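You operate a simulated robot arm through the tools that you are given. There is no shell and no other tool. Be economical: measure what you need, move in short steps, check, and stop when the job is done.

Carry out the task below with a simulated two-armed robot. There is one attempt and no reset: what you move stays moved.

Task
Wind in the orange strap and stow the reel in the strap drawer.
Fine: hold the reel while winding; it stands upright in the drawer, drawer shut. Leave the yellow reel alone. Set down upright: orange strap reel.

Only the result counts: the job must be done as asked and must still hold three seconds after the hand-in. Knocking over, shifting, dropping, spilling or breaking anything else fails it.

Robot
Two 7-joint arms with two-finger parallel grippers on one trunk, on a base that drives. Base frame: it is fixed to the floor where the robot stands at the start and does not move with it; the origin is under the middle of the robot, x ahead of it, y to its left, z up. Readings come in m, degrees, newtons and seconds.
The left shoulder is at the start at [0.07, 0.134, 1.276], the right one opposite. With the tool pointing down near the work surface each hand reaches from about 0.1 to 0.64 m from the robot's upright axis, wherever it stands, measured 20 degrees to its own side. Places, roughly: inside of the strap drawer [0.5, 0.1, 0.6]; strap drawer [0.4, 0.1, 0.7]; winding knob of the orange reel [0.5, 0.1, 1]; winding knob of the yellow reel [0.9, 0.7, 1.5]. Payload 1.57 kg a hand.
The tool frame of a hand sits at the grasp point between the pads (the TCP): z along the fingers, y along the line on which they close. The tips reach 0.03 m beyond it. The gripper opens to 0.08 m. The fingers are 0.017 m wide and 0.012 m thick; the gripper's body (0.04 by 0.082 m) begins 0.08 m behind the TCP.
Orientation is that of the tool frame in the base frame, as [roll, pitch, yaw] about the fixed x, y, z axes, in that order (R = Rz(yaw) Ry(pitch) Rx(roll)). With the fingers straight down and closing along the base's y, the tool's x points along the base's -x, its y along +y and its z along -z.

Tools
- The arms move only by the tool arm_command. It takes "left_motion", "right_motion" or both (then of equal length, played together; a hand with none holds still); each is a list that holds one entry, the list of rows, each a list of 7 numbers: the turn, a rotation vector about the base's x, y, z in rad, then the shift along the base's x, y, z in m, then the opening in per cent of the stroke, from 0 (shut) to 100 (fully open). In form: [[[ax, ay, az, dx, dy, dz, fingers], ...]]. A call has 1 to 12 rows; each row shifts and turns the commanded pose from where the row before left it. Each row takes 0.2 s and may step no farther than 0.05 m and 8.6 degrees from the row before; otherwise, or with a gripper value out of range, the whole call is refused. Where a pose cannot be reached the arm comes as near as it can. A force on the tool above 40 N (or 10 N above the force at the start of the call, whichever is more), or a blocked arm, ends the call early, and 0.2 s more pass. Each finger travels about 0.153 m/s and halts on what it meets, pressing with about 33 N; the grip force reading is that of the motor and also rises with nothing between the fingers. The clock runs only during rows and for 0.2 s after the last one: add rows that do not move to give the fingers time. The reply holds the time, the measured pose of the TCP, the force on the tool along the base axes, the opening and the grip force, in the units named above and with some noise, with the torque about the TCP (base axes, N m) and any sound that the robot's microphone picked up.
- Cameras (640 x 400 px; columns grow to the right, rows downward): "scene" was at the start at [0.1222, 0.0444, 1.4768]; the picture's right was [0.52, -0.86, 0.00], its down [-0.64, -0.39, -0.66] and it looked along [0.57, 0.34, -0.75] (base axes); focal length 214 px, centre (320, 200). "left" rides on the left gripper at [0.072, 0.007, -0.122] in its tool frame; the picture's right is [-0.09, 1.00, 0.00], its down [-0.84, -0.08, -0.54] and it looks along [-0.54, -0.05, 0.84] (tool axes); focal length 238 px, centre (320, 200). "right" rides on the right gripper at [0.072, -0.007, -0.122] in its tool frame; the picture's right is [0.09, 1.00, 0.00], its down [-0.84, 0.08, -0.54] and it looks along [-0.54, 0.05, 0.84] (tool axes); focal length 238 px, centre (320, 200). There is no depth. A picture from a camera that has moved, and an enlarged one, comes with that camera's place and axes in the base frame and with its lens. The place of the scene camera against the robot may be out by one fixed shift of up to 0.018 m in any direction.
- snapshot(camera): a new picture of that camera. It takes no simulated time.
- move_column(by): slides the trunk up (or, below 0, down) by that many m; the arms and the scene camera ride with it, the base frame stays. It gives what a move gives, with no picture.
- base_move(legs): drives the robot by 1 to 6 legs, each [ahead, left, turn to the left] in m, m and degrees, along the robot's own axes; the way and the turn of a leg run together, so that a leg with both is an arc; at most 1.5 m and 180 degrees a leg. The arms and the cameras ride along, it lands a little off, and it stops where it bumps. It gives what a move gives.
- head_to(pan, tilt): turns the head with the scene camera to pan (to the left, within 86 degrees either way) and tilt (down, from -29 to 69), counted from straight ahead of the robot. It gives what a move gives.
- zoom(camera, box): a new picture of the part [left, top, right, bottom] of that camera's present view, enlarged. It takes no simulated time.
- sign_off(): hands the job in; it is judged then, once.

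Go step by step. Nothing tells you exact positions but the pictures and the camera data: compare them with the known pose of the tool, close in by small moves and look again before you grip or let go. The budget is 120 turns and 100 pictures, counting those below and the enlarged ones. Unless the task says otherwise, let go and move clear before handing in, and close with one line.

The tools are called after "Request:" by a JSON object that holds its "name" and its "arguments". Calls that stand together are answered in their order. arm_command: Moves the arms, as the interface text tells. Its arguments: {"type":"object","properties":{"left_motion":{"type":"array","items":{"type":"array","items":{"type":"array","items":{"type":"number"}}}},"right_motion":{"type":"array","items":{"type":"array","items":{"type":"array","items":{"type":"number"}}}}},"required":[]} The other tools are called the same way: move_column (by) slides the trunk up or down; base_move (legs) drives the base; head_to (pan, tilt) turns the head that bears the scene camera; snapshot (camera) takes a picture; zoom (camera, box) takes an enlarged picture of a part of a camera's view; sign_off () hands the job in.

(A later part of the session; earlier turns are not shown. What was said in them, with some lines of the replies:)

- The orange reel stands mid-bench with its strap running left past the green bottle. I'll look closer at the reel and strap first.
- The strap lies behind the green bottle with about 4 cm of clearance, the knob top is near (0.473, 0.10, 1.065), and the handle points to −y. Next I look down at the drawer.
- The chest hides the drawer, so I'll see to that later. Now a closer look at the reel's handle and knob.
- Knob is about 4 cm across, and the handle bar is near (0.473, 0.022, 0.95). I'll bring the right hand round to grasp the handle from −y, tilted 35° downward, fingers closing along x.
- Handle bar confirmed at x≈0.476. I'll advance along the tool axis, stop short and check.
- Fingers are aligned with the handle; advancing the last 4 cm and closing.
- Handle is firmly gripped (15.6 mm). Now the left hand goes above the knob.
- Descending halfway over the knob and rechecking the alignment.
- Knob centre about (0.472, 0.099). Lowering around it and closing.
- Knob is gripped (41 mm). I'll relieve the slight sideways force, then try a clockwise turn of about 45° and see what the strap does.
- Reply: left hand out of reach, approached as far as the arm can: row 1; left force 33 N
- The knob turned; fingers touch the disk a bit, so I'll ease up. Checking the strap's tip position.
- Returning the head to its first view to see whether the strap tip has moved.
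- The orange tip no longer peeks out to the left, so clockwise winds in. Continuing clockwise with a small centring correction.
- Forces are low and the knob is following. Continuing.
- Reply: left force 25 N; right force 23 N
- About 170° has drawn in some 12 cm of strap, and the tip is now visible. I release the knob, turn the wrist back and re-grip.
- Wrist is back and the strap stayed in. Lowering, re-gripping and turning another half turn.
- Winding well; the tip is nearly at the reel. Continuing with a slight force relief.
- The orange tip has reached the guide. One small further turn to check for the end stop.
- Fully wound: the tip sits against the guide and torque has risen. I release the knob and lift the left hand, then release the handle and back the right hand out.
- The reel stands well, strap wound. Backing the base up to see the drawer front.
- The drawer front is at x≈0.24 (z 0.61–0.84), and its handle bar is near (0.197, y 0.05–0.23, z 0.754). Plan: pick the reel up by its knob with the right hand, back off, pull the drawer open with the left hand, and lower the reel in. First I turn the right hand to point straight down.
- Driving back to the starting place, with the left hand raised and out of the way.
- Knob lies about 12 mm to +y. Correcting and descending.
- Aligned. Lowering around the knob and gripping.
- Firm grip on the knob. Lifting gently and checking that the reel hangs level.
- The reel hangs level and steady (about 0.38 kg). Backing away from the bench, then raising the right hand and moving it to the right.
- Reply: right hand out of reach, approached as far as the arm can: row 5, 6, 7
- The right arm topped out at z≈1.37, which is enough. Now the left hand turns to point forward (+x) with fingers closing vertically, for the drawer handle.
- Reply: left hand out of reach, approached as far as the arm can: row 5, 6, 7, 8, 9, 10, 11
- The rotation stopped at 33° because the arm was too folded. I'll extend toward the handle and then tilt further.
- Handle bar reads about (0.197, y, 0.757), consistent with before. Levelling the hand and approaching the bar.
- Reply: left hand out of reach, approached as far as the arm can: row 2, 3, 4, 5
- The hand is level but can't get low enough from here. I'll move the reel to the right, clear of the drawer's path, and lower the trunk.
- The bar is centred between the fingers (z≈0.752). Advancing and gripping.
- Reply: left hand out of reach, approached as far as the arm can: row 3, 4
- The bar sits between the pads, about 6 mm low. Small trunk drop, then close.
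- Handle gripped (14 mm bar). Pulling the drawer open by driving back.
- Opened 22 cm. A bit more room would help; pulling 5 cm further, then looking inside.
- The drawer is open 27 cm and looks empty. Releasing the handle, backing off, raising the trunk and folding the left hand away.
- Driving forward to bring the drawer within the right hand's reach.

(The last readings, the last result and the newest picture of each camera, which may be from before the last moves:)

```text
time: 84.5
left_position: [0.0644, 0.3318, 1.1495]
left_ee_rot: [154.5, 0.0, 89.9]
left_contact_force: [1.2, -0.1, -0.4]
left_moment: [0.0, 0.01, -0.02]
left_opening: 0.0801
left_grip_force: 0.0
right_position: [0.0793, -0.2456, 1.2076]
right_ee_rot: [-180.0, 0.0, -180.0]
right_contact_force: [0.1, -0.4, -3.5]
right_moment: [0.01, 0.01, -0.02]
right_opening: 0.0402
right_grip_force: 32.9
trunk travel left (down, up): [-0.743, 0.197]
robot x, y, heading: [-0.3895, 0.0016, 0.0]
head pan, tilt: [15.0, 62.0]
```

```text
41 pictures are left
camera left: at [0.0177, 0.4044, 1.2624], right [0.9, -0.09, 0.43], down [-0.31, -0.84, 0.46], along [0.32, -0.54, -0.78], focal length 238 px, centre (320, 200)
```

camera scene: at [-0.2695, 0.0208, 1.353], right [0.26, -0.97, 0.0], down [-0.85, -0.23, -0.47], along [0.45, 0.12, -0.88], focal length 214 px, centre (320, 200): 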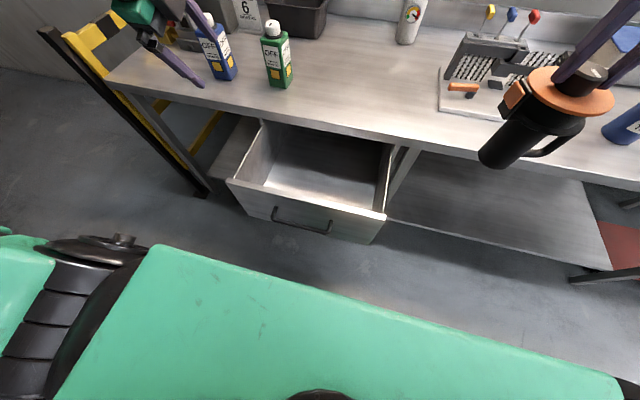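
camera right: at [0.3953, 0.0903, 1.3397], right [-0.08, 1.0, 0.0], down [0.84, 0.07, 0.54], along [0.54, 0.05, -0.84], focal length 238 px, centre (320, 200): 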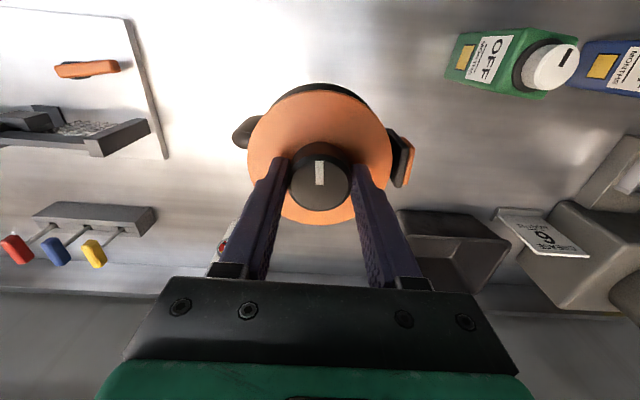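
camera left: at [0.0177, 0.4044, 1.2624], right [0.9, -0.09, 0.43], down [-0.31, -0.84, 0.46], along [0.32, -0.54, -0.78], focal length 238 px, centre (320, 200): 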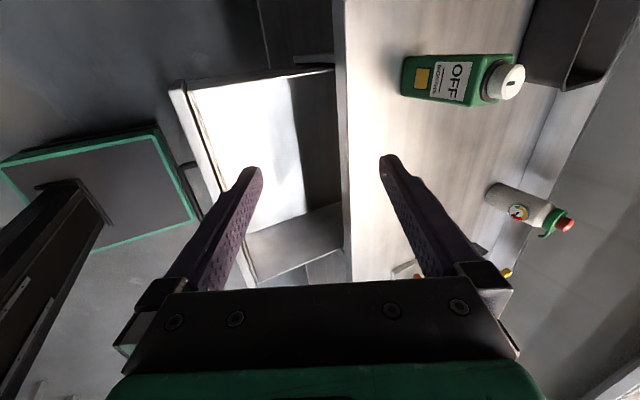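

The drawer is empty, spanning y −0.08 to 0.35 with its front at x≈−0.02. Moving the reel over the opening at about (0.11, 0.10).

Request:
{"name": "arm_command", "arguments": {"right_motion": [[[0, 0, 0, 0.003, 0.02, 0, 0], [0, 0, 0, 0.004, 0.04, 0, 0], [0, 0, 0, 0.004, 0.045, 0, 0], [0, 0, 0, 0.004, 0.045, 0, 0], [0, 0, 0, 0.004, 0.045, 0, 0], [0, 0, 0, 0.004, 0.045, 0, 0], [0, 0, 0, 0.004, 0.045, 0, 0], [0, 0, 0, 0.004, 0.04, 0, 0], [0, 0, 0, 0, 0.021, 0, 0], [0, 0, 0, 0, 0, 0, 0]]], "left_motion": [[[0, 0, 0, -0.01, 0.02, 0, 100], [0, 0, 0, -0.01, 0.02, 0, 100], [0, 0, 0, -0.01, 0.02, 0, 100], [0, 0, 0, -0.01, 0.02, 0, 100], [0, 0, 0, 0, 0, 0, 100], [0, 0, 0, 0, 0, 0, 100], [0, 0, 0, 0, 0, 0, 100], [0, 0, 0, 0, 0, 0, 100], [0, 0, 0, 0, 0, 0, 100], [0, 0, 0, 0, 0, 0, 100]]]}}

Request:
{"name": "snapshot", "arguments": {"camera": "scene"}}

Request:
{"name": "snapshot", "arguments": {"camera": "right"}}

Request:
{"name": "snapshot", "arguments": {"camera": "left"}}

```text
time: 86.7
left_position: [0.0249, 0.4119, 1.1485]
left_ee_rot: [154.4, 0.2, 89.9]
left_contact_force: [-0.1, 0.7, 0.1]
left_moment: [-0.04, -0.01, -0.03]
left_opening: 0.0802
left_grip_force: 0.1
right_position: [0.0977, 0.0705, 1.198]
right_ee_rot: [179.6, -0.1, 179.1]
right_contact_force: [-0.1, 0.2, -4.6]
right_moment: [-0.01, 0.01, 0.0]
right_opening: 0.0404
right_grip_force: 32.9
right hand out of reach, approached as far as the arm can: row 8, 9
trunk travel left (down, up): [-0.743, 0.197]
robot x, y, heading: [-0.3916, -0.0009, -0.0]
head pan, tilt: [15.0, 62.0]
```

```text
40 pictures are left
camera scene: at [-0.2704, 0.0221, 1.353], right [0.26, -0.97, 0.0], down [-0.85, -0.23, -0.47], along [0.45, 0.12, -0.88], focal length 214 px, centre (320, 200)
```

scene: 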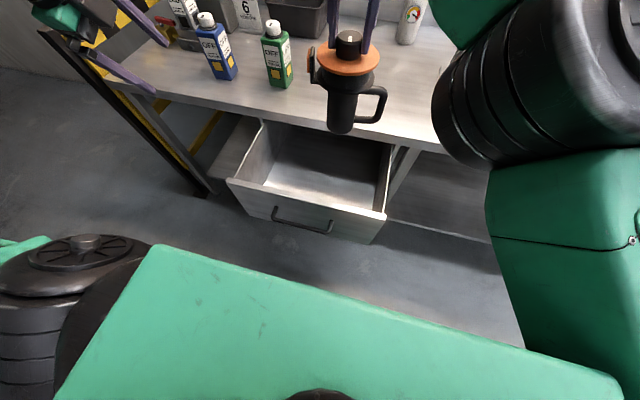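

```text
39 pictures are left
camera right: at [0.0259, 0.0645, 1.3206], right [-0.08, 1.0, 0.01], down [0.84, 0.06, 0.54], along [0.54, 0.05, -0.84], focal length 238 px, centre (320, 200)
```

right: 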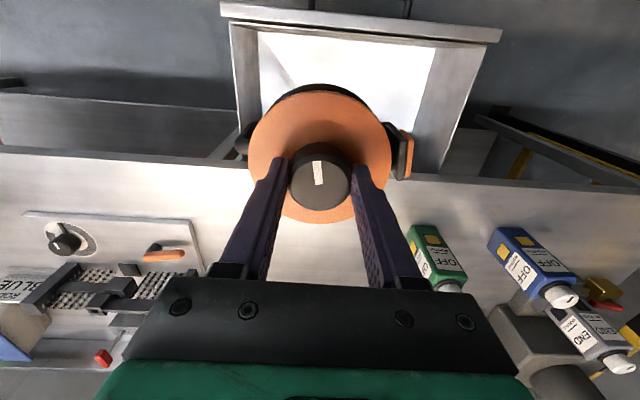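

```text
38 pictures are left
camera left: at [-0.0222, 0.4846, 1.2618], right [0.9, -0.09, 0.43], down [-0.31, -0.84, 0.46], along [0.32, -0.54, -0.78], focal length 238 px, centre (320, 200)
```

left: 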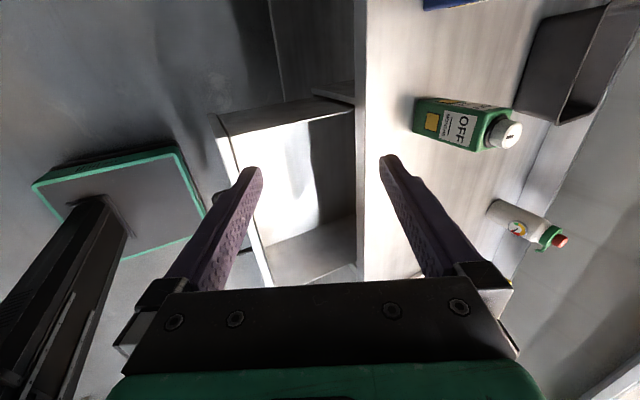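

The reel is over the opening with clearance on all sides. Raising the left hand, then lowering the trunk.

Request:
{"name": "arm_command", "arguments": {"left_motion": [[[0, 0, 0, 0, 0.02, 0.03, 100], [0, 0, 0, 0, 0.02, 0.03, 100], [0, 0, 0, 0, 0.02, 0.03, 100], [0, 0, 0, 0, 0, 0.03, 100], [0, 0, 0, 0, 0, 0.03, 100], [0, 0, 0, 0, 0, 0, 100]]]}}

Request:
{"name": "move_column", "arguments": {"by": -0.22}}

Request:
{"name": "snapshot", "arguments": {"camera": "scene"}}

Request:
{"name": "snapshot", "arguments": {"camera": "right"}}

```text
time: 88.1
left_position: [0.0231, 0.4715, 1.3007]
left_ee_rot: [154.4, 0.2, 89.7]
left_contact_force: [0.5, 0.7, -0.2]
left_moment: [0.0, -0.02, -0.03]
left_opening: 0.0802
left_grip_force: 0.0
right_position: [0.0983, 0.0714, 1.2003]
right_ee_rot: [179.4, 0.1, 179.1]
right_contact_force: [0.0, 0.1, -4.1]
right_moment: [-0.01, -0.02, 0.01]
right_opening: 0.0404
right_grip_force: 32.8
trunk travel left (down, up): [-0.743, 0.197]
robot x, y, heading: [-0.3923, -0.0014, 0.2]
head pan, tilt: [15.0, 62.0]
```

```text
time: 90.5
left_position: [0.0235, 0.4718, 1.0803]
left_ee_rot: [154.3, 0.1, 89.9]
left_contact_force: [-0.2, 0.5, 0.9]
left_moment: [0.0, -0.04, 0.03]
left_opening: 0.0799
left_grip_force: 0.0
right_position: [0.0992, 0.0704, 0.9791]
right_ee_rot: [179.5, 0.0, 179.1]
right_contact_force: [0.0, -1.0, -3.8]
right_moment: [-0.01, -0.02, 0.02]
right_opening: 0.0404
right_grip_force: 33.2
trunk travel left (down, up): [-0.523, 0.417]
robot x, y, heading: [-0.3924, 0.0002, 0.1]
head pan, tilt: [15.0, 62.0]
```

```text
37 pictures are left
camera scene: at [-0.2703, 0.0213, 1.1331], right [0.26, -0.97, 0.0], down [-0.85, -0.23, -0.47], along [0.45, 0.12, -0.88], focal length 214 px, centre (320, 200)
```

scene: 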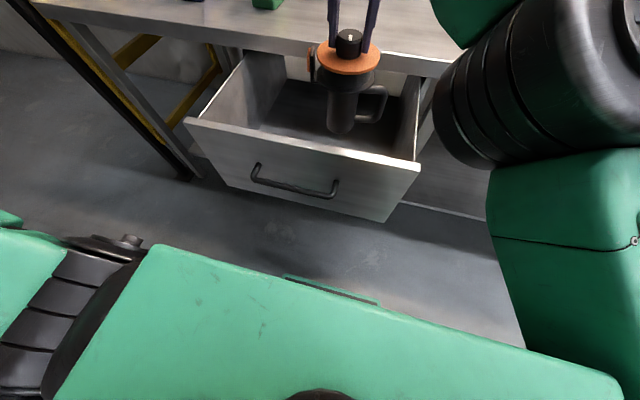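

```text
36 pictures are left
camera right: at [0.0256, 0.0634, 1.1021], right [-0.08, 1.0, 0.01], down [0.84, 0.06, 0.54], along [0.54, 0.05, -0.84], focal length 238 px, centre (320, 200)
```

right: 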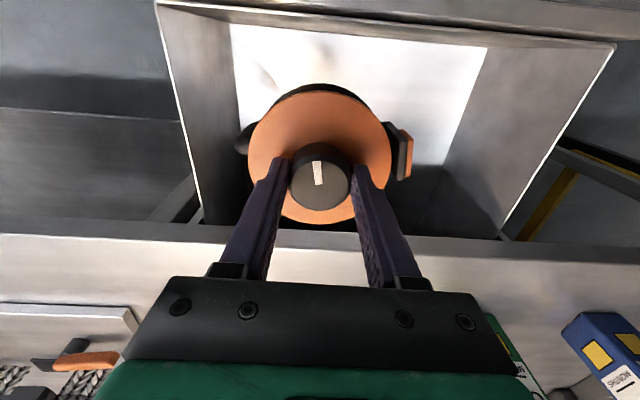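

Well positioned inside the drawer opening. Lowering the trunk further, then fine steps with the arm.

Request:
{"name": "move_column", "arguments": {"by": -0.13}}

Request:
{"name": "snapshot", "arguments": {"camera": "scene"}}

Request:
{"name": "snapshot", "arguments": {"camera": "right"}}

```text
time: 92.0
left_position: [0.0237, 0.4714, 0.9497]
left_ee_rot: [154.4, 0.0, 89.9]
left_contact_force: [-0.5, -0.1, -0.1]
left_moment: [-0.02, 0.0, -0.02]
left_opening: 0.08
left_grip_force: 0.1
right_position: [0.0989, 0.0702, 0.8503]
right_ee_rot: [179.5, 0.1, 179.2]
right_contact_force: [1.0, -0.2, -3.4]
right_moment: [0.02, 0.01, 0.0]
right_opening: 0.0404
right_grip_force: 32.9
trunk travel left (down, up): [-0.393, 0.547]
robot x, y, heading: [-0.3853, 0.0052, 0.5]
head pan, tilt: [15.0, 62.0]
```

```text
35 pictures are left
camera scene: at [-0.2704, 0.0212, 1.0031], right [0.26, -0.97, 0.0], down [-0.85, -0.23, -0.47], along [0.45, 0.12, -0.88], focal length 214 px, centre (320, 200)
```

scene: 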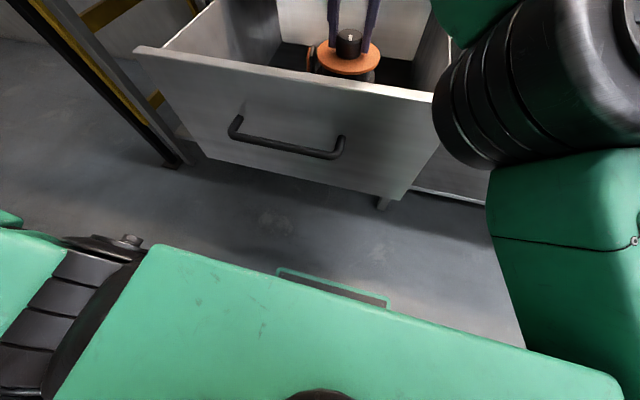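

```text
34 pictures are left
camera right: at [0.0254, 0.0633, 0.9721], right [-0.08, 1.0, 0.01], down [0.84, 0.06, 0.54], along [0.54, 0.05, -0.84], focal length 238 px, centre (320, 200)
```

right: 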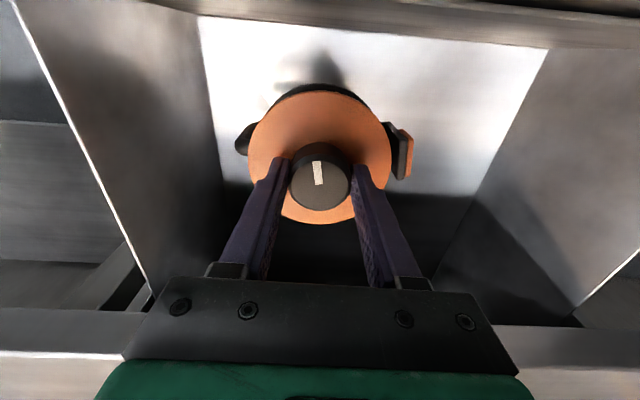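

Request:
{"name": "arm_command", "arguments": {"right_motion": [[[0, 0, 0, 0, 0, -0.006, 0], [0, 0, 0, 0, 0, -0.006, 0], [0, 0, 0, 0, 0, -0.006, 0], [0, 0, 0, 0, 0, -0.004, 0], [0, 0, 0, 0, 0, 0, 0]]]}}

```text
time: 93.2
left_position: [0.0222, 0.4722, 0.9494]
left_ee_rot: [154.4, -0.1, 89.9]
left_contact_force: [0.7, -0.1, 0.1]
left_moment: [0.0, 0.0, 0.0]
left_opening: 0.08
left_grip_force: 0.0
right_position: [0.0949, 0.075, 0.8257]
right_ee_rot: [179.8, 0.3, -180.0]
right_contact_force: [-0.3, 0.4, -2.9]
right_moment: [0.02, -0.01, 0.0]
right_opening: 0.0401
right_grip_force: 33.1
trunk travel left (down, up): [-0.393, 0.547]
robot x, y, heading: [-0.3847, 0.0012, -0.2]
head pan, tilt: [15.0, 62.0]
```

Still hanging free; bottom at about z 0.64. Continuing in small steps.

Request:
{"name": "arm_command", "arguments": {"right_motion": [[[0, 0, 0, 0, 0, -0.004, 0], [0, 0, 0, 0, 0, -0.004, 0], [0, 0, 0, 0, 0, 0, 0]]]}}

Request:
{"name": "arm_command", "arguments": {"right_motion": [[[0, 0, 0, 0, 0, -0.003, 0], [0, 0, 0, 0, 0, 0, 0]]]}}

```text
time: 94.0
left_position: [0.023, 0.4712, 0.9496]
left_ee_rot: [154.5, 0.1, 89.9]
left_contact_force: [-0.4, 1.1, 0.4]
left_moment: [0.0, 0.01, 0.01]
left_opening: 0.08
left_grip_force: 0.3
right_position: [0.0957, 0.0766, 0.8187]
right_ee_rot: [179.9, 0.1, 179.9]
right_contact_force: [0.3, 0.1, -4.0]
right_moment: [0.02, 0.0, 0.02]
right_opening: 0.0401
right_grip_force: 33.3
trunk travel left (down, up): [-0.393, 0.547]
robot x, y, heading: [-0.3912, 0.0026, 0.0]
head pan, tilt: [15.0, 62.0]
```

```text
time: 94.7
left_position: [0.023, 0.4731, 0.9491]
left_ee_rot: [154.3, 0.1, 89.9]
left_contact_force: [1.2, -0.2, -0.2]
left_moment: [-0.02, -0.02, -0.01]
left_opening: 0.0801
left_grip_force: 0.0
right_position: [0.0952, 0.0764, 0.8168]
right_ee_rot: [-180.0, 0.1, 179.9]
right_contact_force: [0.1, -0.4, -3.5]
right_moment: [0.0, 0.0, 0.02]
right_opening: 0.0404
right_grip_force: 33.3
trunk travel left (down, up): [-0.393, 0.547]
robot x, y, heading: [-0.3912, -0.0024, 0.2]
head pan, tilt: [15.0, 62.0]
```

Request:
{"name": "arm_command", "arguments": {"right_motion": [[[0, 0, 0, 0, 0, -0.004, 0], [0, 0, 0, 0, 0, 0, 0]]]}}

Request:
{"name": "arm_command", "arguments": {"right_motion": [[[0, 0, 0, 0, 0, -0.003, 0], [0, 0, 0, 0, 0, 0, 0]]]}}

Request:
{"name": "snapshot", "arguments": {"camera": "right"}}

```text
time: 95.2
left_position: [0.0238, 0.4712, 0.9489]
left_ee_rot: [154.4, -0.1, 89.9]
left_contact_force: [-0.4, -0.6, -0.1]
left_moment: [0.0, -0.02, 0.0]
left_opening: 0.08
left_grip_force: 0.1
right_position: [0.0952, 0.0771, 0.8114]
right_ee_rot: [179.9, 0.1, 179.9]
right_contact_force: [-0.2, -0.8, -3.9]
right_moment: [0.0, -0.02, -0.04]
right_opening: 0.0403
right_grip_force: 32.9
trunk travel left (down, up): [-0.393, 0.547]
robot x, y, heading: [-0.3909, 0.0045, 0.1]
head pan, tilt: [15.0, 62.0]
```

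```text
time: 95.8
left_position: [0.0229, 0.471, 0.9496]
left_ee_rot: [154.4, -0.1, 89.8]
left_contact_force: [0.1, 0.0, 0.1]
left_moment: [-0.02, -0.01, 0.02]
left_opening: 0.0797
left_grip_force: 0.0
right_position: [0.0945, 0.0756, 0.8071]
right_ee_rot: [179.9, 0.2, 179.9]
right_contact_force: [0.6, 0.0, -4.2]
right_moment: [0.01, 0.04, 0.0]
right_opening: 0.0403
right_grip_force: 32.8
trunk travel left (down, up): [-0.393, 0.547]
robot x, y, heading: [-0.3872, -0.0008, 0.2]
head pan, tilt: [15.0, 62.0]
```

```text
33 pictures are left
camera right: at [0.0217, 0.0696, 0.9297], right [-0.09, 1.0, 0.0], down [0.84, 0.08, 0.54], along [0.54, 0.05, -0.84], focal length 238 px, centre (320, 200)
```

right: 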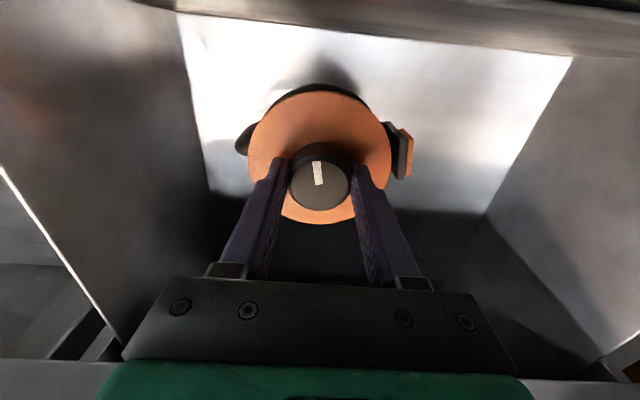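

No contact yet; continuing gently.

Request:
{"name": "arm_command", "arguments": {"right_motion": [[[0, 0, 0, 0, 0, -0.003, 0], [0, 0, 0, 0, 0, 0, 0]]]}}

Request:
{"name": "arm_command", "arguments": {"right_motion": [[[0, 0, 0, 0, 0, -0.003, 0], [0, 0, 0, 0, 0, 0, 0]]]}}

Request:
{"name": "arm_command", "arguments": {"right_motion": [[[0, 0, 0, 0, 0, -0.002, 0], [0, 0, 0, 0, 0, 0, 0]]]}}

```text
time: 96.5
left_position: [0.0228, 0.4721, 0.9493]
left_ee_rot: [154.3, 0.2, 89.9]
left_contact_force: [-0.7, -0.3, -0.6]
left_moment: [0.02, 0.01, -0.03]
left_opening: 0.0801
left_grip_force: 0.1
right_position: [0.0945, 0.0767, 0.8042]
right_ee_rot: [179.9, 0.2, 179.8]
right_contact_force: [0.6, 0.6, -3.4]
right_moment: [0.04, 0.03, -0.01]
right_opening: 0.0403
right_grip_force: 32.6
trunk travel left (down, up): [-0.393, 0.547]
robot x, y, heading: [-0.3868, 0.0017, -0.0]
head pan, tilt: [15.0, 62.0]
```

```text
time: 97.0
left_position: [0.023, 0.4714, 0.9495]
left_ee_rot: [154.3, -0.1, 89.9]
left_contact_force: [-0.3, -0.3, 0.0]
left_moment: [0.01, 0.02, 0.02]
left_opening: 0.08
left_grip_force: 0.0
right_position: [0.0932, 0.0769, 0.8009]
right_ee_rot: [179.9, 0.2, 179.9]
right_contact_force: [0.2, 0.0, -3.2]
right_moment: [-0.01, 0.01, -0.01]
right_opening: 0.0403
right_grip_force: 32.7
trunk travel left (down, up): [-0.393, 0.547]
robot x, y, heading: [-0.3872, -0.0024, 0.0]
head pan, tilt: [15.0, 62.0]
```

```text
time: 97.7
left_position: [0.0234, 0.4713, 0.9497]
left_ee_rot: [154.4, -0.1, 90.0]
left_contact_force: [-0.6, 0.1, -0.4]
left_moment: [-0.01, -0.01, 0.02]
left_opening: 0.08
left_grip_force: 0.0
right_position: [0.0936, 0.076, 0.7989]
right_ee_rot: [179.9, 0.1, 180.0]
right_contact_force: [0.2, 0.6, -4.3]
right_moment: [0.04, 0.0, -0.01]
right_opening: 0.0405
right_grip_force: 32.9
trunk travel left (down, up): [-0.393, 0.547]
robot x, y, heading: [-0.3888, 0.0009, 0.1]
head pan, tilt: [15.0, 62.0]
```

Request:
{"name": "arm_command", "arguments": {"right_motion": [[[0, 0, 0, 0, 0, -0.003, 0], [0, 0, 0, 0, 0, 0, 0]]]}}

Request:
{"name": "arm_command", "arguments": {"right_motion": [[[0, 0, 0, 0, 0, -0.003, 0], [0, 0, 0, 0, 0, 0, 0]]]}}

Request:
{"name": "arm_command", "arguments": {"right_motion": [[[0, 0, 0, 0, 0, -0.003, 0], [0, 0, 0, 0, 0, 0, 0]]]}}

Request:
{"name": "snapshot", "arguments": {"camera": "right"}}

```text
time: 98.2
left_position: [0.022, 0.4712, 0.9517]
left_ee_rot: [154.2, 0.0, 89.9]
left_contact_force: [0.0, -0.6, -0.2]
left_moment: [-0.02, 0.0, -0.01]
left_opening: 0.0798
left_grip_force: 0.1
right_position: [0.0944, 0.0758, 0.7986]
right_ee_rot: [179.9, 0.4, 179.9]
right_contact_force: [1.1, -0.6, 11.9]
right_moment: [-0.3, 0.05, 0.07]
right_opening: 0.0402
right_grip_force: 32.8
trunk travel left (down, up): [-0.393, 0.547]
robot x, y, heading: [-0.3895, 0.0019, -0.0]
head pan, tilt: [15.0, 62.0]
```

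```text
time: 98.8
left_position: [0.0198, 0.4707, 0.9513]
left_ee_rot: [154.1, 0.0, 89.9]
left_contact_force: [0.4, -0.6, 0.5]
left_moment: [0.02, 0.01, -0.01]
left_opening: 0.0802
left_grip_force: 0.0
right_position: [0.0915, 0.0772, 0.7969]
right_ee_rot: [179.8, 0.4, 180.0]
right_contact_force: [0.0, -0.6, 27.1]
right_moment: [-0.08, -0.2, 0.04]
right_opening: 0.0407
right_grip_force: 33.4
trunk travel left (down, up): [-0.393, 0.547]
robot x, y, heading: [-0.3892, -0.0029, 0.1]
head pan, tilt: [15.0, 62.0]
```

```text
time: 99.5
left_position: [0.0192, 0.4711, 0.9512]
left_ee_rot: [154.1, 0.0, 89.9]
left_contact_force: [-0.4, -0.2, -1.1]
left_moment: [-0.02, -0.01, -0.01]
left_opening: 0.0803
left_grip_force: 0.1
right_position: [0.0918, 0.0767, 0.7937]
right_ee_rot: [179.9, 0.4, 180.0]
right_contact_force: [-1.3, 1.3, 26.5]
right_moment: [-0.05, 0.02, 0.01]
right_opening: 0.0404
right_grip_force: 32.8
trunk travel left (down, up): [-0.393, 0.547]
robot x, y, heading: [-0.3889, -0.0011, 0.0]
head pan, tilt: [15.0, 62.0]
```

```text
32 pictures are left
camera right: at [0.0184, 0.0699, 0.9154], right [-0.09, 1.0, 0.0], down [0.83, 0.08, 0.55], along [0.55, 0.05, -0.84], focal length 238 px, centre (320, 200)
```

right: 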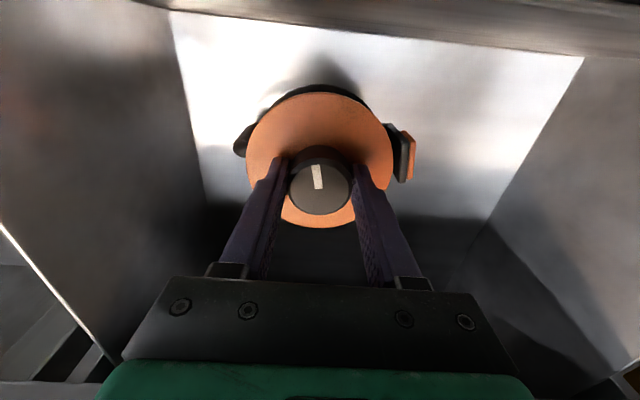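

Reel is on the drawer floor. Easing the downward force, opening and lifting clear.

Request:
{"name": "arm_command", "arguments": {"right_motion": [[[0, 0, 0, 0, 0, 0.003, 0], [0, 0, 0, 0, 0, 0, 60], [0, 0, 0, 0, 0, 0, 75], [0, 0, 0, 0, 0, 0, 75], [0, 0, 0, 0, 0, 0.01, 75], [0, 0, 0, 0, 0, 0.03, 75], [0, 0, 0, 0, 0, 0.03, 75], [0, 0, 0, 0, 0, 0, 75]]]}}

Request:
{"name": "snapshot", "arguments": {"camera": "right"}}

```text
time: 101.2
left_position: [0.0226, 0.4713, 0.9496]
left_ee_rot: [154.5, 0.2, 89.9]
left_contact_force: [1.1, 0.3, -0.2]
left_moment: [-0.02, 0.02, 0.03]
left_opening: 0.0802
left_grip_force: 0.2
right_position: [0.0966, 0.0685, 0.858]
right_ee_rot: [179.4, 0.1, 179.1]
right_contact_force: [-0.3, -0.1, 0.5]
right_moment: [-0.01, -0.02, 0.02]
right_opening: 0.06
right_grip_force: 0.0
right hand out of reach, approached as far as the arm can: row 7
trunk travel left (down, up): [-0.393, 0.547]
robot x, y, heading: [-0.3877, 0.0011, 0.2]
head pan, tilt: [15.0, 62.0]
```

```text
31 pictures are left
camera right: at [0.0231, 0.061, 0.9784], right [-0.08, 1.0, 0.01], down [0.84, 0.06, 0.54], along [0.54, 0.05, -0.84], focal length 238 px, centre (320, 200)
```

right: 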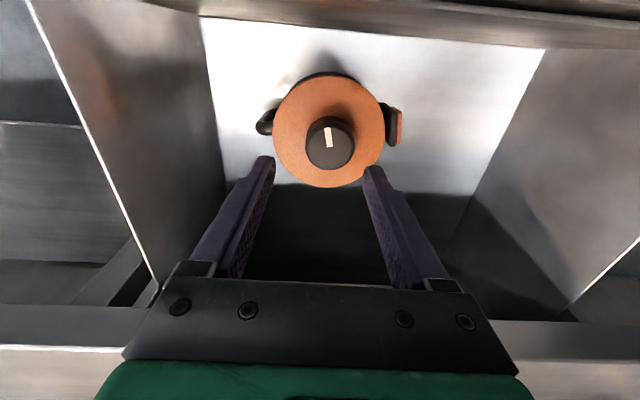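

The reel stands upright in the drawer. Raising the trunk and backing off so the left hand can take the handle again.

Request:
{"name": "move_column", "arguments": {"by": 0.2}}

Request:
{"name": "snapshot", "arguments": {"camera": "right"}}

Request:
{"name": "base_move", "arguments": {"legs": [[-0.38, 0, 0]]}}

Request:
{"name": "head_to", "arguments": {"pan": 10, "tilt": 50}}

Request:
{"name": "snapshot", "arguments": {"camera": "scene"}}

```text
time: 103.4
left_position: [0.0224, 0.4723, 1.15]
left_ee_rot: [154.4, 0.0, 89.8]
left_contact_force: [0.0, -0.3, -0.3]
left_moment: [0.02, 0.01, 0.0]
left_opening: 0.0799
left_grip_force: 0.0
right_position: [0.096, 0.0684, 1.0581]
right_ee_rot: [179.3, 0.2, 179.1]
right_contact_force: [0.3, 0.0, -1.8]
right_moment: [0.0, 0.02, -0.04]
right_opening: 0.0603
right_grip_force: 0.0
trunk travel left (down, up): [-0.593, 0.347]
robot x, y, heading: [-0.3863, 0.0007, 0.2]
head pan, tilt: [15.0, 62.0]
```

```text
30 pictures are left
camera right: at [0.0228, 0.0612, 1.1789], right [-0.08, 1.0, 0.01], down [0.84, 0.06, 0.55], along [0.54, 0.05, -0.84], focal length 238 px, centre (320, 200)
```

right: 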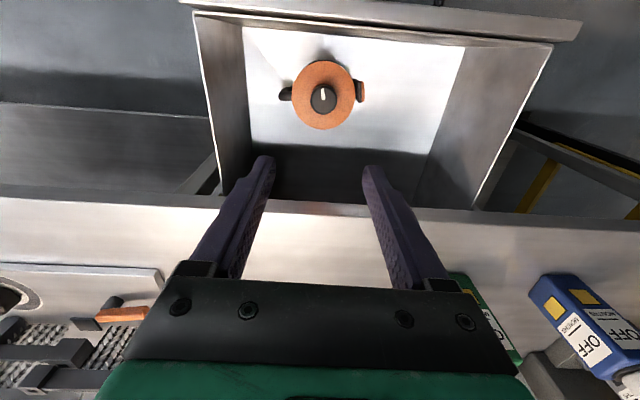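

```text
time: 105.8
left_position: [-0.3577, 0.4731, 1.1503]
left_ee_rot: [154.4, 0.1, 90.1]
left_contact_force: [-0.3, -0.6, -0.8]
left_moment: [0.01, 0.0, -0.01]
left_opening: 0.0801
left_grip_force: 0.1
right_position: [-0.2826, 0.0689, 1.0575]
right_ee_rot: [179.3, 0.2, 179.3]
right_contact_force: [0.4, -0.1, 0.1]
right_moment: [-0.02, 0.01, 0.03]
right_opening: 0.0599
right_grip_force: 0.1
trunk travel left (down, up): [-0.593, 0.347]
robot x, y, heading: [-0.7666, 0.0035, 0.3]
head pan, tilt: [15.0, 62.0]
```

```text
time: 106.6
left_position: [-0.3573, 0.4724, 1.1502]
left_ee_rot: [154.3, 0.0, 90.1]
left_contact_force: [0.5, 0.7, -0.5]
left_moment: [-0.01, -0.01, 0.02]
left_opening: 0.0798
left_grip_force: 0.1
right_position: [-0.2818, 0.0677, 1.0572]
right_ee_rot: [179.2, 0.2, 179.2]
right_contact_force: [0.0, 0.6, -1.2]
right_moment: [-0.04, 0.02, 0.02]
right_opening: 0.0602
right_grip_force: 0.0
trunk travel left (down, up): [-0.593, 0.347]
robot x, y, heading: [-0.769, -0.0001, 0.1]
head pan, tilt: [10.0, 50.0]
```

```text
29 pictures are left
camera scene: at [-0.6358, 0.0174, 1.2179], right [0.18, -0.98, 0.0], down [-0.75, -0.14, -0.64], along [0.63, 0.11, -0.77], focal length 214 px, centre (320, 200)
```

scene: 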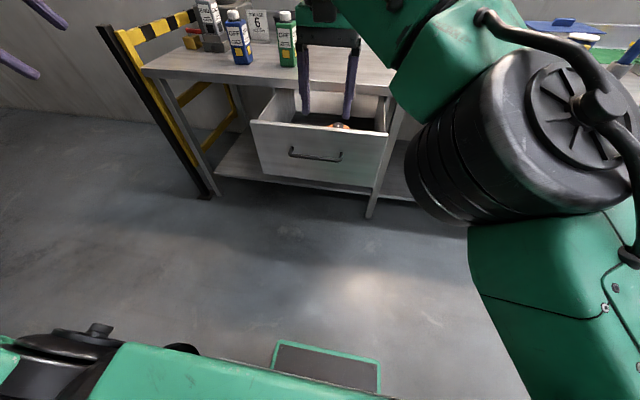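

Moving the right hand aside and bringing the left hand back to its level, forward-pointing pose.

Request:
{"name": "arm_command", "arguments": {"left_motion": [[[0, 0, 0, 0.011, -0.034, -0.025, 100], [0, 0, 0, 0.011, -0.034, -0.025, 100], [0, 0, 0, 0.011, -0.034, -0.025, 100], [0, 0, 0, 0.011, -0.034, -0.025, 100], [0, -0.14, 0, 0.011, -0.034, -0.025, 100], [0, -0.14, 0, 0.011, -0.034, -0.025, 100], [0, -0.14, 0, 0.011, -0.034, -0.025, 100], [0, -0.14, 0, 0.011, -0.034, -0.025, 100], [0, -0.14, 0, 0.01, -0.01, -0.01, 100], [0, -0.14, 0, 0.01, -0.01, -0.01, 100], [0, -0.14, 0, 0, -0.01, -0.01, 100], [0, -0.14, 0, 0, 0, -0.01, 100]]], "right_motion": [[[0, 0, 0, 0, -0.04, 0.01, 75], [0, 0, 0, 0, -0.04, 0.01, 75], [0, 0, 0, 0, -0.04, 0.01, 75], [0, 0, 0, 0, -0.04, 0.01, 75], [0, 0, 0, 0, -0.04, 0.01, 75], [0, 0, 0, 0, -0.04, 0.01, 75], [0, 0, 0, 0, -0.04, 0.01, 75], [0, 0, 0, 0, -0.04, 0, 75], [0, 0, 0, 0, -0.02, 0, 75], [0, 0, 0, 0, 0, 0, 75], [0, 0, 0, 0, 0, 0, 75], [0, 0, 0, 0, 0, 0, 75]]]}}

Request:
{"name": "snapshot", "arguments": {"camera": "scene"}}

```text
time: 109.2
left_position: [-0.2501, 0.1688, 0.909]
left_ee_rot: [90.1, 0.3, 90.0]
left_contact_force: [-0.8, -0.1, 0.6]
left_moment: [0.01, 0.02, 0.01]
left_opening: 0.0797
left_grip_force: 0.0
right_position: [-0.283, -0.2708, 1.1275]
right_ee_rot: [179.4, 0.2, 179.2]
right_contact_force: [0.4, 0.8, 0.1]
right_moment: [0.01, 0.02, 0.03]
right_opening: 0.0601
right_grip_force: 0.1
trunk travel left (down, up): [-0.593, 0.347]
robot x, y, heading: [-0.7665, -0.0027, 0.3]
head pan, tilt: [10.0, 50.0]
```

```text
28 pictures are left
camera scene: at [-0.6349, 0.0181, 1.2179], right [0.18, -0.98, 0.0], down [-0.75, -0.14, -0.64], along [0.63, 0.11, -0.77], focal length 214 px, centre (320, 200)
```

scene: 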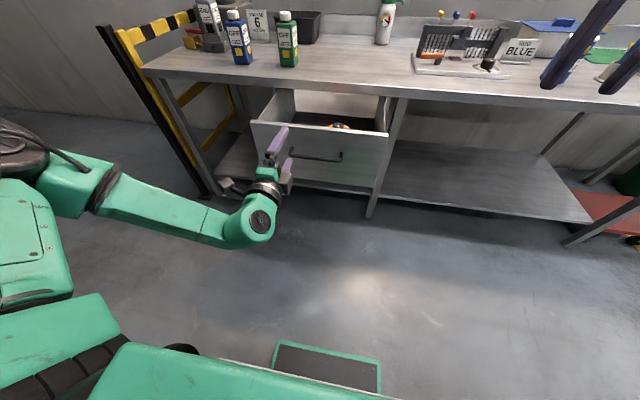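

Pose reached. Lowering the trunk to handle height and creeping forward.

Request:
{"name": "move_column", "arguments": {"by": -0.158}}

Request:
{"name": "base_move", "arguments": {"legs": [[0.09, 0, -0.2]]}}

Request:
{"name": "snapshot", "arguments": {"camera": "left"}}

```text
time: 111.0
left_position: [-0.251, 0.1692, 0.7523]
left_ee_rot: [90.2, 0.2, 89.9]
left_contact_force: [-0.2, 0.3, 0.5]
left_moment: [-0.01, 0.02, 0.0]
left_opening: 0.0802
left_grip_force: 0.1
right_position: [-0.2844, -0.2732, 0.9686]
right_ee_rot: [179.4, 0.2, 179.3]
right_contact_force: [1.1, -0.2, 1.0]
right_moment: [-0.04, -0.01, 0.01]
right_opening: 0.06
right_grip_force: 0.0
trunk travel left (down, up): [-0.435, 0.505]
robot x, y, heading: [-0.7654, -0.0033, 0.3]
head pan, tilt: [10.0, 50.0]
```

```text
time: 112.1
left_position: [-0.1577, 0.1679, 0.752]
left_ee_rot: [90.3, 0.1, 89.9]
left_contact_force: [0.2, 0.3, 0.4]
left_moment: [-0.05, 0.02, 0.0]
left_opening: 0.0801
left_grip_force: 0.0
right_position: [-0.1918, -0.2727, 0.9703]
right_ee_rot: [179.3, 0.2, 179.2]
right_contact_force: [0.8, -0.5, -0.4]
right_moment: [-0.01, 0.02, 0.03]
right_opening: 0.0603
right_grip_force: 0.1
trunk travel left (down, up): [-0.435, 0.505]
robot x, y, heading: [-0.674, -0.0017, 0.0]
head pan, tilt: [10.0, 50.0]
```

```text
27 pictures are left
camera left: at [-0.2804, 0.2415, 0.7582], right [0.0, -0.09, 1.0], down [-0.54, -0.84, -0.07], along [0.84, -0.54, -0.05], focal length 238 px, centre (320, 200)
```

left: 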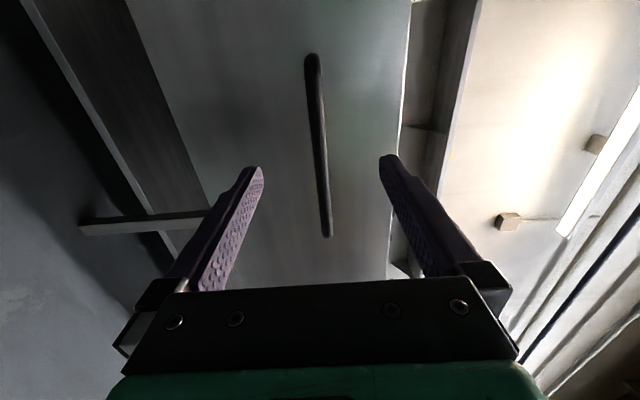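

Bar is centred. Forward 7 cm, then grip.

Request:
{"name": "base_move", "arguments": {"legs": [[0.07, 0, 0]]}}

Request:
{"name": "arm_command", "arguments": {"left_motion": [[[0, 0, 0, 0, 0, 0, 60], [0, 0, 0, 0, 0, 0, 30], [0, 0, 0, 0, 0, 0, 0], [0, 0, 0, 0, 0, 0, 0], [0, 0, 0, 0, 0, 0, 0]]]}}

Request:
{"name": "snapshot", "arguments": {"camera": "scene"}}

```text
time: 113.1
left_position: [-0.0874, 0.1687, 0.7516]
left_ee_rot: [90.4, 0.1, 89.9]
left_contact_force: [0.4, 0.4, 0.8]
left_moment: [-0.01, -0.04, -0.03]
left_opening: 0.0801
left_grip_force: 0.0
right_position: [-0.1225, -0.2723, 0.9695]
right_ee_rot: [179.3, 0.2, 179.2]
right_contact_force: [-0.1, -0.4, -0.4]
right_moment: [-0.03, 0.02, 0.0]
right_opening: 0.06
right_grip_force: 0.0
trunk travel left (down, up): [-0.435, 0.505]
robot x, y, heading: [-0.6084, -0.0012, 0.2]
head pan, tilt: [10.0, 50.0]
```

```text
time: 114.3
left_position: [-0.0868, 0.1678, 0.7502]
left_ee_rot: [90.5, 0.2, 89.8]
left_contact_force: [-1.0, -1.6, -10.8]
left_moment: [0.11, 0.31, 0.08]
left_opening: 0.0137
left_grip_force: 30.0
right_position: [-0.1215, -0.2717, 0.9689]
right_ee_rot: [179.3, 0.2, 179.2]
right_contact_force: [-0.5, 0.9, 0.0]
right_moment: [0.01, 0.02, 0.01]
right_opening: 0.0598
right_grip_force: 0.0
trunk travel left (down, up): [-0.435, 0.505]
robot x, y, heading: [-0.6042, 0.0014, 0.1]
head pan, tilt: [10.0, 50.0]
```

```text
26 pictures are left
camera scene: at [-0.473, 0.0176, 1.0597], right [0.18, -0.98, 0.0], down [-0.76, -0.14, -0.64], along [0.63, 0.11, -0.77], focal length 214 px, centre (320, 200)
```

scene: 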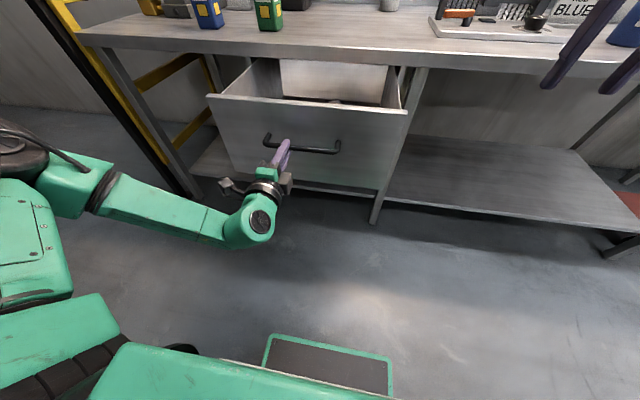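

Gripped. Pushing the drawer shut slowly in stages.

Request:
{"name": "base_move", "arguments": {"legs": [[0.06, 0, 0], [0.06, 0, 0], [0.06, 0, 0]]}}

Request:
{"name": "snapshot", "arguments": {"camera": "scene"}}

```text
time: 116.4
left_position: [0.0909, 0.1689, 0.7501]
left_ee_rot: [90.5, 0.1, 89.9]
left_contact_force: [-1.3, -8.9, -14.7]
left_moment: [0.06, 0.46, -0.26]
left_opening: 0.0138
left_grip_force: 30.4
right_position: [0.0577, -0.2718, 0.9684]
right_ee_rot: [179.3, 0.1, 179.2]
right_contact_force: [0.7, -0.1, 0.5]
right_moment: [0.02, 0.04, 0.01]
right_opening: 0.06
right_grip_force: 0.1
trunk travel left (down, up): [-0.435, 0.505]
robot x, y, heading: [-0.4276, 0.0007, 0.1]
head pan, tilt: [10.0, 50.0]
```

```text
25 pictures are left
camera scene: at [-0.2938, 0.0173, 1.0595], right [0.18, -0.98, 0.0], down [-0.76, -0.14, -0.64], along [0.63, 0.11, -0.77], focal length 214 px, centre (320, 200)
```

scene: 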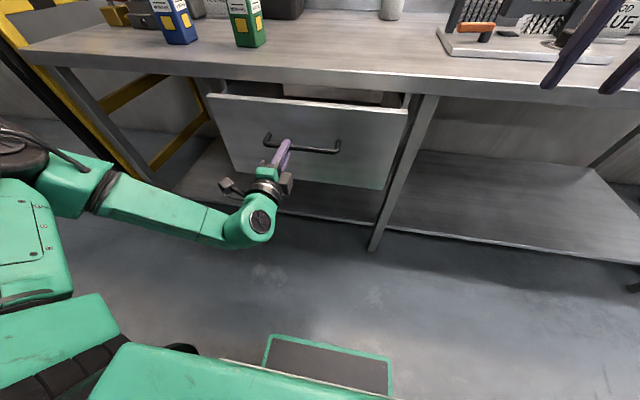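

About 9 cm remains. Two more short legs, then the arm finishes.

Request:
{"name": "base_move", "arguments": {"legs": [[0.04, 0, 0], [0.04, 0, 0]]}}

Request:
{"name": "arm_command", "arguments": {"left_motion": [[[0, 0, 0, 0.004, 0, 0, 0], [0, 0, 0, 0.004, 0, 0, 0], [0, 0, 0, 0.004, 0, 0, 0], [0, 0, 0, 0.003, 0, 0, 0], [0, 0, 0, 0, 0, 0, 0]]]}}

Request:
{"name": "zoom", "arguments": {"camera": "scene", "box": [190, 60, 450, 222]}}

```text
time: 117.8
left_position: [0.1698, 0.1683, 0.7496]
left_ee_rot: [90.4, 0.1, 89.8]
left_contact_force: [-0.2, -3.1, -8.8]
left_moment: [0.09, 0.31, -0.31]
left_opening: 0.014
left_grip_force: 30.5
right_position: [0.1375, -0.2713, 0.9685]
right_ee_rot: [179.3, 0.0, 179.2]
right_contact_force: [0.4, -0.1, -0.2]
right_moment: [0.02, 0.05, 0.01]
right_opening: 0.06
right_grip_force: 0.1
trunk travel left (down, up): [-0.435, 0.505]
robot x, y, heading: [-0.3492, 0.0017, 0.2]
head pan, tilt: [10.0, 50.0]
```

```text
time: 119.0
left_position: [0.1815, 0.1682, 0.7502]
left_ee_rot: [90.5, 0.1, 89.7]
left_contact_force: [-15.1, -1.7, -14.6]
left_moment: [0.13, 0.35, 0.4]
left_opening: 0.0138
left_grip_force: 29.5
right_position: [0.1336, -0.2716, 0.971]
right_ee_rot: [179.4, 0.4, 179.2]
right_contact_force: [0.0, -0.2, -0.1]
right_moment: [-0.01, -0.01, -0.02]
right_opening: 0.0599
right_grip_force: 0.1
trunk travel left (down, up): [-0.435, 0.505]
robot x, y, heading: [-0.3423, 0.0035, 0.0]
head pan, tilt: [10.0, 50.0]
```

```text
2.46 times, centred on (320, 141) of scene
camera zoom: at [-0.2171, 0.0185, 1.0599], right [0.18, -0.98, 0.0], down [-0.75, -0.14, -0.64], along [0.63, 0.11, -0.77], focal length 528 px, centre (320, 345)
```

zoom: 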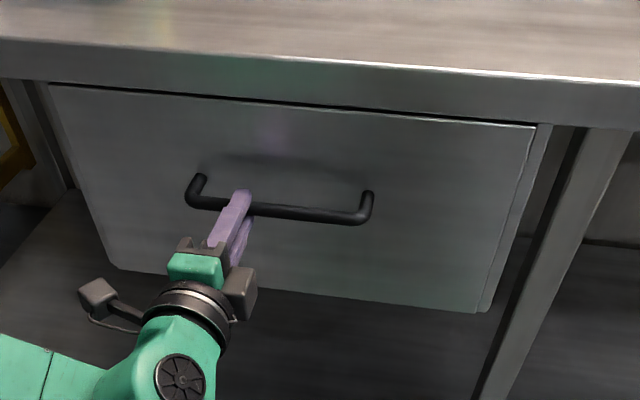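

Resistance at x=0.1815 matches the original closed position. One small confirming push, then release and back off.

Request:
{"name": "arm_command", "arguments": {"left_motion": [[[0, 0, 0, 0.003, 0, 0, 0], [0, 0, 0, 0, 0, 0, 0]]]}}

Request:
{"name": "arm_command", "arguments": {"left_motion": [[[0, 0, 0, 0, 0, 0, 50], [0, 0, 0, 0, 0, 0, 100], [0, 0, 0, 0, 0, 0, 100]]]}}

Request:
{"name": "base_move", "arguments": {"legs": [[-0.2, 0, 0]]}}

Request:
{"name": "snapshot", "arguments": {"camera": "scene"}}

Request:
{"name": "zoom", "arguments": {"camera": "scene", "box": [200, 40, 440, 190]}}

```text
time: 119.6
left_position: [0.186, 0.1677, 0.7505]
left_ee_rot: [90.4, 0.2, 89.7]
left_contact_force: [-22.2, -1.9, -21.2]
left_moment: [0.1, 0.51, -0.05]
left_opening: 0.014
left_grip_force: 29.8
right_position: [0.1346, -0.2712, 0.9702]
right_ee_rot: [179.4, 0.2, 179.2]
right_contact_force: [0.6, -0.5, -0.5]
right_moment: [-0.01, 0.01, 0.01]
right_opening: 0.0598
right_grip_force: 0.0
trunk travel left (down, up): [-0.435, 0.505]
robot x, y, heading: [-0.3459, -0.0025, 0.5]
head pan, tilt: [10.0, 50.0]
```

```text
time: 120.4
left_position: [0.1876, 0.1696, 0.7523]
left_ee_rot: [90.2, 0.3, 89.8]
left_contact_force: [-1.2, -0.8, -0.8]
left_moment: [0.01, 0.01, -0.03]
left_opening: 0.0799
left_grip_force: 0.0
right_position: [0.1351, -0.2722, 0.97]
right_ee_rot: [179.3, 0.3, 179.2]
right_contact_force: [0.6, -0.4, -0.2]
right_moment: [0.04, 0.01, -0.01]
right_opening: 0.0601
right_grip_force: 0.0
trunk travel left (down, up): [-0.435, 0.505]
robot x, y, heading: [-0.3478, 0.0002, 0.3]
head pan, tilt: [10.0, 50.0]
```

```text
time: 122.0
left_position: [-0.0103, 0.1676, 0.7528]
left_ee_rot: [90.3, 0.1, 89.7]
left_contact_force: [0.2, -0.5, -0.6]
left_moment: [0.0, 0.01, -0.02]
left_opening: 0.0799
left_grip_force: 0.1
right_position: [-0.0632, -0.2722, 0.97]
right_ee_rot: [179.3, 0.3, 179.1]
right_contact_force: [-0.8, -0.4, -0.2]
right_moment: [-0.01, -0.03, 0.03]
right_opening: 0.0602
right_grip_force: 0.0
trunk travel left (down, up): [-0.435, 0.505]
robot x, y, heading: [-0.5442, -0.0029, -0.0]
head pan, tilt: [10.0, 50.0]
```

```text
23 pictures are left
camera scene: at [-0.4144, 0.0177, 1.06], right [0.17, -0.98, 0.0], down [-0.75, -0.13, -0.64], along [0.63, 0.11, -0.77], focal length 214 px, centre (320, 200)
```

scene: 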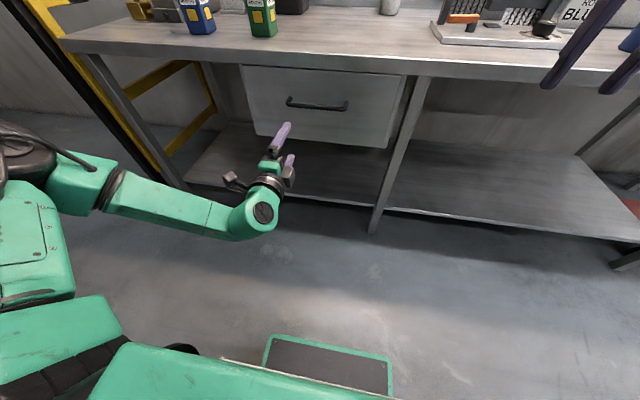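

```text
2.67 times, centred on (320, 115) of scene
camera zoom: at [-0.4144, 0.0177, 1.06], right [0.17, -0.98, 0.0], down [-0.75, -0.13, -0.64], along [0.63, 0.11, -0.77], focal length 572 px, centre (320, 427)
```

zoom: 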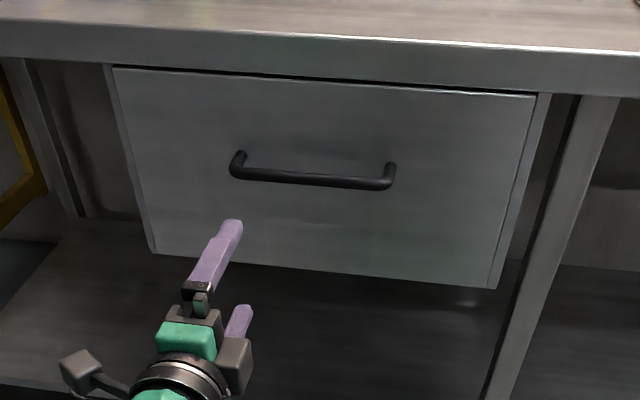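

The drawer is shut flush with both hands clear, and nothing else on the bench has moved. No sound of the reel falling was reported while closing. Handing in.

Request:
{"name": "sign_off", "arguments": {}}

```text
The job is handed in.
```

I wound the orange strap fully in while holding the reel, stood the reel upright in the strap drawer, and shut the drawer. I couldn't see inside after closing. The yellow reel was left alone.
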